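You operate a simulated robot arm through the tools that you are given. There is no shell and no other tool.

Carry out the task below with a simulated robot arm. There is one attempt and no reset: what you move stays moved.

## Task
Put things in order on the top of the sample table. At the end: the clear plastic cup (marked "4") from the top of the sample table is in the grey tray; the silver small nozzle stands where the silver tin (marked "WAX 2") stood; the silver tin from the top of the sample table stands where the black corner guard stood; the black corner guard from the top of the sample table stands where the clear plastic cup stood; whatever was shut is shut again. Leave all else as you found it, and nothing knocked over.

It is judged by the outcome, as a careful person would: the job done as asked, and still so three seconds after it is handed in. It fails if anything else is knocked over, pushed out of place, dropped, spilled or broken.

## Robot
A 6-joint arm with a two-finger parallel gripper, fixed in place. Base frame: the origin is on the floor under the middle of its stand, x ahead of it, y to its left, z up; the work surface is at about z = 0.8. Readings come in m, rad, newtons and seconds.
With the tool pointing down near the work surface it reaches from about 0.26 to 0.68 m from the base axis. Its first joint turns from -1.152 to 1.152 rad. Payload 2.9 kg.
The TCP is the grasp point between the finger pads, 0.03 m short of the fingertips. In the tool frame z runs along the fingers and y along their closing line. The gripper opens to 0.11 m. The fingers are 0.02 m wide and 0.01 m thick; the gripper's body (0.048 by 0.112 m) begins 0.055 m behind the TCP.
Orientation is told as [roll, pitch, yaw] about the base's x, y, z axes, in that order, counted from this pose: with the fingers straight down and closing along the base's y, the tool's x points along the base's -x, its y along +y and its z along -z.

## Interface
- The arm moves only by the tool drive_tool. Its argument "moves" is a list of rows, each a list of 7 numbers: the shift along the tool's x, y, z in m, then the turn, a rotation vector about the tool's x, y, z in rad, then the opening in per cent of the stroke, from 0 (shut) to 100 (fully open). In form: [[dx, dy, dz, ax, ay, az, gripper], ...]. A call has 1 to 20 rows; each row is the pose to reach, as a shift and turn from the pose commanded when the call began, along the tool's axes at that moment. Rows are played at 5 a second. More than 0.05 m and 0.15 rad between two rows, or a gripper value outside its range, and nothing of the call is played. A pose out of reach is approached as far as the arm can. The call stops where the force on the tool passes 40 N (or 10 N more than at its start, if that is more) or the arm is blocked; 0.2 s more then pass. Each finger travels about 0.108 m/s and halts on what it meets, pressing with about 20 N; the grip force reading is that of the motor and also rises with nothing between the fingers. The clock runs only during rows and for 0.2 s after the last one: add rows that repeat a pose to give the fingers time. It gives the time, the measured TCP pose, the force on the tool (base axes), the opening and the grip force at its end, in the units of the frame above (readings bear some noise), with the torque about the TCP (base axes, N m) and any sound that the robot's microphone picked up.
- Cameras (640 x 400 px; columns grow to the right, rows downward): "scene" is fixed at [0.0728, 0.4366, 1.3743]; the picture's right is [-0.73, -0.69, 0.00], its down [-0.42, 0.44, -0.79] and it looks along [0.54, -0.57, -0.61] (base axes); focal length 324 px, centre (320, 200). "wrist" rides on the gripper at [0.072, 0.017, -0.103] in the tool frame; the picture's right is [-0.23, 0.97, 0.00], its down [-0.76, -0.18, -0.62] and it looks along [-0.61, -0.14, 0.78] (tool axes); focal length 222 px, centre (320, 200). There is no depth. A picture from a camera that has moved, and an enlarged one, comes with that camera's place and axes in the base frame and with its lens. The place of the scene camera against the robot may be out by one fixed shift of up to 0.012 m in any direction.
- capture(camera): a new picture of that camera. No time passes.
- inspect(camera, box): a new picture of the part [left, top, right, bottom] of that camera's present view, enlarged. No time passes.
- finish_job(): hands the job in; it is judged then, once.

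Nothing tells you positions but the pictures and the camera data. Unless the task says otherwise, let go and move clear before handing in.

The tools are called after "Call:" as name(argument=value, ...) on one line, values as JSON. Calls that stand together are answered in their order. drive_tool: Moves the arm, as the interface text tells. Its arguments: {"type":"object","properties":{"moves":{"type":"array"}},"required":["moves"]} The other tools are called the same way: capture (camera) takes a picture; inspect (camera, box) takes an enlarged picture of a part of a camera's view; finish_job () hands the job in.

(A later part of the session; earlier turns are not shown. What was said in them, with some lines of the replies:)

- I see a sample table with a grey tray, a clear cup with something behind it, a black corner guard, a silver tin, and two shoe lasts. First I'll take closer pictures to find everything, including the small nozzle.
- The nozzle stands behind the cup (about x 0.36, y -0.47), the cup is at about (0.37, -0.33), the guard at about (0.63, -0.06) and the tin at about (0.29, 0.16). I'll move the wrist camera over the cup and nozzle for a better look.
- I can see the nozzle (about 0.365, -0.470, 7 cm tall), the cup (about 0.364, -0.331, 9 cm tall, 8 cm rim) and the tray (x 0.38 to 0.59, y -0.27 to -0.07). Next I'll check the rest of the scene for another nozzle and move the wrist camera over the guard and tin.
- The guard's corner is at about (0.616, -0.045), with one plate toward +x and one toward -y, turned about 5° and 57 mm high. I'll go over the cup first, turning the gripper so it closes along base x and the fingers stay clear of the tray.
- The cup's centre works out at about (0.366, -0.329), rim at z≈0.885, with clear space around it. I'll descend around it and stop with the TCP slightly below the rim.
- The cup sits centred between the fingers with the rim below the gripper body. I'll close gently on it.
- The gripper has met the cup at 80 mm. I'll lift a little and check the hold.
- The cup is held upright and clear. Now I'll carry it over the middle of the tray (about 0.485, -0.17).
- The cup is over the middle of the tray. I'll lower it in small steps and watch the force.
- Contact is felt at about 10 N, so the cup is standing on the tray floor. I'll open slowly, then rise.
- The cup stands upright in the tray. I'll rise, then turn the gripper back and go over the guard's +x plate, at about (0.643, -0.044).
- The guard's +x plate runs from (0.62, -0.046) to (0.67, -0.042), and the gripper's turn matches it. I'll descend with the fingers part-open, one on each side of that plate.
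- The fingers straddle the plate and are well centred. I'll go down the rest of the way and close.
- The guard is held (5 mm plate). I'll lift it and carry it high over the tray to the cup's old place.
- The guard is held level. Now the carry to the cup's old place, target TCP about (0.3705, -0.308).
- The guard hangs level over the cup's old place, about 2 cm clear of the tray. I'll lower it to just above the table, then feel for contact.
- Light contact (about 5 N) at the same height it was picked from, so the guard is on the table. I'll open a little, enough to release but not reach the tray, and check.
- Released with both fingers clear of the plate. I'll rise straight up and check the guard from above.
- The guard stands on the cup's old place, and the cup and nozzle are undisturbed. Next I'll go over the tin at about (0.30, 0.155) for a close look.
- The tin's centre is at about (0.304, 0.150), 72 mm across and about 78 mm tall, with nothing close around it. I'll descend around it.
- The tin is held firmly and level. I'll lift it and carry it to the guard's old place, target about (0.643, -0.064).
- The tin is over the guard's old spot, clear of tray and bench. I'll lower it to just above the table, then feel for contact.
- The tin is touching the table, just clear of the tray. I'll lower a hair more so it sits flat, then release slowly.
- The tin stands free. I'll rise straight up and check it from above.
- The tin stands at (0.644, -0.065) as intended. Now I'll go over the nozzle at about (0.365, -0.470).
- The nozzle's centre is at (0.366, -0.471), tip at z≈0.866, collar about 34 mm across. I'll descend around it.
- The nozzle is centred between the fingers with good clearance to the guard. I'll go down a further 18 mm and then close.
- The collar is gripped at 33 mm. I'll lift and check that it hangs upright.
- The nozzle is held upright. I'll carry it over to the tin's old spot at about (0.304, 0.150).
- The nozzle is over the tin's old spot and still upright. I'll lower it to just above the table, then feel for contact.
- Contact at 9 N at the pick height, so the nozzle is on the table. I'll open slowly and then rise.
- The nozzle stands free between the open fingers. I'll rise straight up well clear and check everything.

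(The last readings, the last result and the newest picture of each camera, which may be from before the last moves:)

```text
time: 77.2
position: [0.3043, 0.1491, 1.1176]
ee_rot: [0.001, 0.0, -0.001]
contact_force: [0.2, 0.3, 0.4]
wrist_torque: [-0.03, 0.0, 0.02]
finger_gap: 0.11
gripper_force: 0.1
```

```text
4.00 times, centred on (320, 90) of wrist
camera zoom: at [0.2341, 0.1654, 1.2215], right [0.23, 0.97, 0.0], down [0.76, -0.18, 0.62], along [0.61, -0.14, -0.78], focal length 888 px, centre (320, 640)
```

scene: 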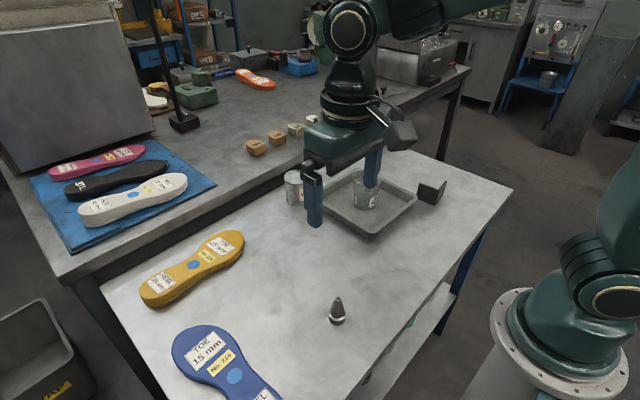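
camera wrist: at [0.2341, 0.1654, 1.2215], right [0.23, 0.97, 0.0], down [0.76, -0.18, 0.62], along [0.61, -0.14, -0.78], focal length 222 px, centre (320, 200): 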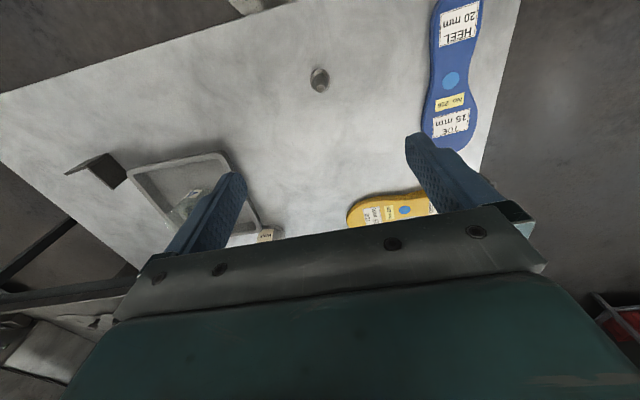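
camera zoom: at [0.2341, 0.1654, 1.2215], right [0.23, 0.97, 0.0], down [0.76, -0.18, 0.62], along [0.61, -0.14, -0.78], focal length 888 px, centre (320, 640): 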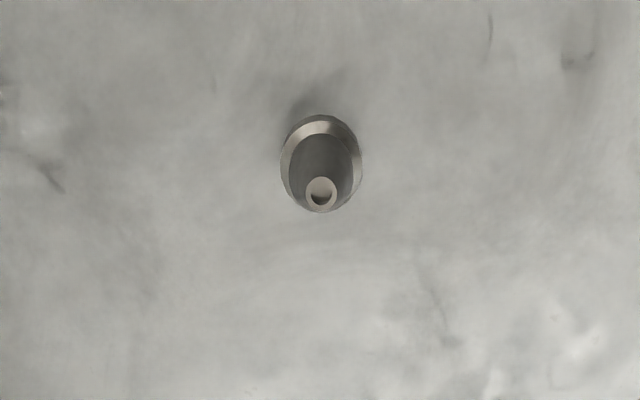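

The nozzle stands upright on the tin's old spot, and the lasts look untouched. I'll move the arm back toward its starting pose and take a final look at everything.

Call:
drive_tool(moves=[[-0.02, -0.024, -0.01, 0, 0, 0, 100], [-0.048, -0.057, -0.02, 0, 0, 0, 100], [-0.076, -0.09, -0.03, 0, 0, 0, 100], [-0.104, -0.123, -0.037, 0, 0, 0, 100], [-0.132, -0.156, -0.037, 0, 0, 0, 100], [-0.155, -0.183, -0.037, 0, 0, 0, 100], [-0.168, -0.198, -0.037, 0, 0, 0, 100], [-0.168, -0.198, -0.037, 0, 0, 0, 100]])

Call:
capture(camera="scene")

Call:
inspect(camera="scene", box=[270, 140, 470, 260])

Call:
capture(camera="wrist")

Call:
inspect(camera="scene", box=[290, 260, 390, 340])

```text
time: 79.0
position: [0.4725, -0.0505, 1.1528]
ee_rot: [0.001, 0.0, -0.001]
contact_force: [-0.2, -0.1, 0.2]
wrist_torque: [0.0, -0.02, -0.02]
finger_gap: 0.1102
gripper_force: 0.0
```

```text
taken
```

scene: 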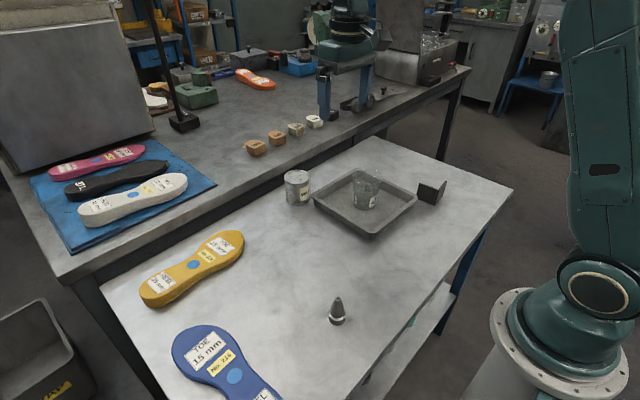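

```text
3.20 times, centred on (370, 200) of scene
camera zoom: at [0.0728, 0.4366, 1.3743], right [-0.73, -0.69, 0.0], down [-0.42, 0.44, -0.79], along [0.54, -0.57, -0.61], focal length 1036 px, centre (160, 200)
```

zoom: 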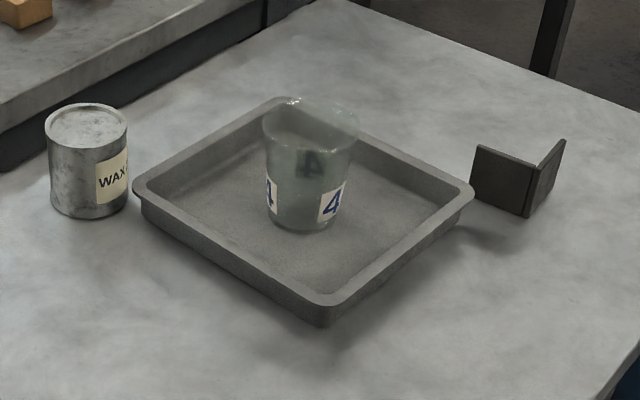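

```text
taken
camera wrist: at [0.4016, -0.0339, 1.2564], right [0.23, 0.97, 0.0], down [0.76, -0.18, 0.62], along [0.61, -0.14, -0.78], focal length 222 px, centre (320, 200)
```

wrist: 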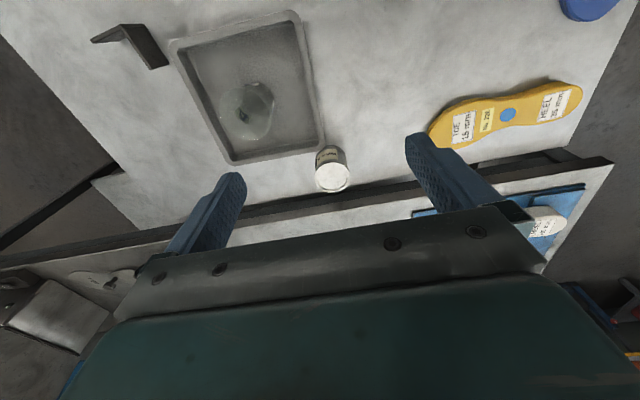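

```text
5.00 times, centred on (340, 300) of scene
camera zoom: at [0.0728, 0.4366, 1.3743], right [-0.73, -0.69, 0.0], down [-0.42, 0.44, -0.79], along [0.54, -0.57, -0.61], focal length 1619 px, centre (220, -300)
```

zoom: 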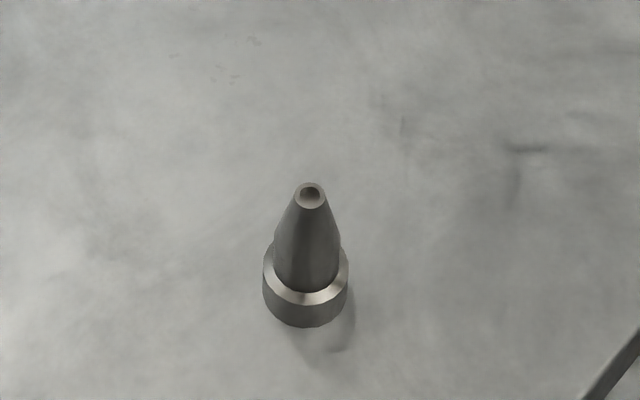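

Everything is in place: the cup upright in the tray, the guard on the cup's spot, the tin on the guard's spot, and the nozzle on the tin's spot. Nothing was opened, the tray and lasts look unmoved and the arm is clear, so I'm handing in.

Call:
finish_job()

```text
The job is handed in.
```

I finished the rearrangement and handed the job in; its result hasn't come back. The last pictures show all four objects upright and in place:

- **Clear plastic cup ("4"):** standing in the middle of the grey tray.
- **Black corner guard:** on the cup's old spot, turned the same way as before.
- **Silver tin ("WAX 2"):** on the guard's old spot. The guard is L-shaped, so I used a point near its middle as the spot.
- **Silver small nozzle:** on the tin's old spot.

Nothing had to be opened. The tray and the shoe lasts look unmoved, and the arm is back near its starting pose with the gripper open and empty.
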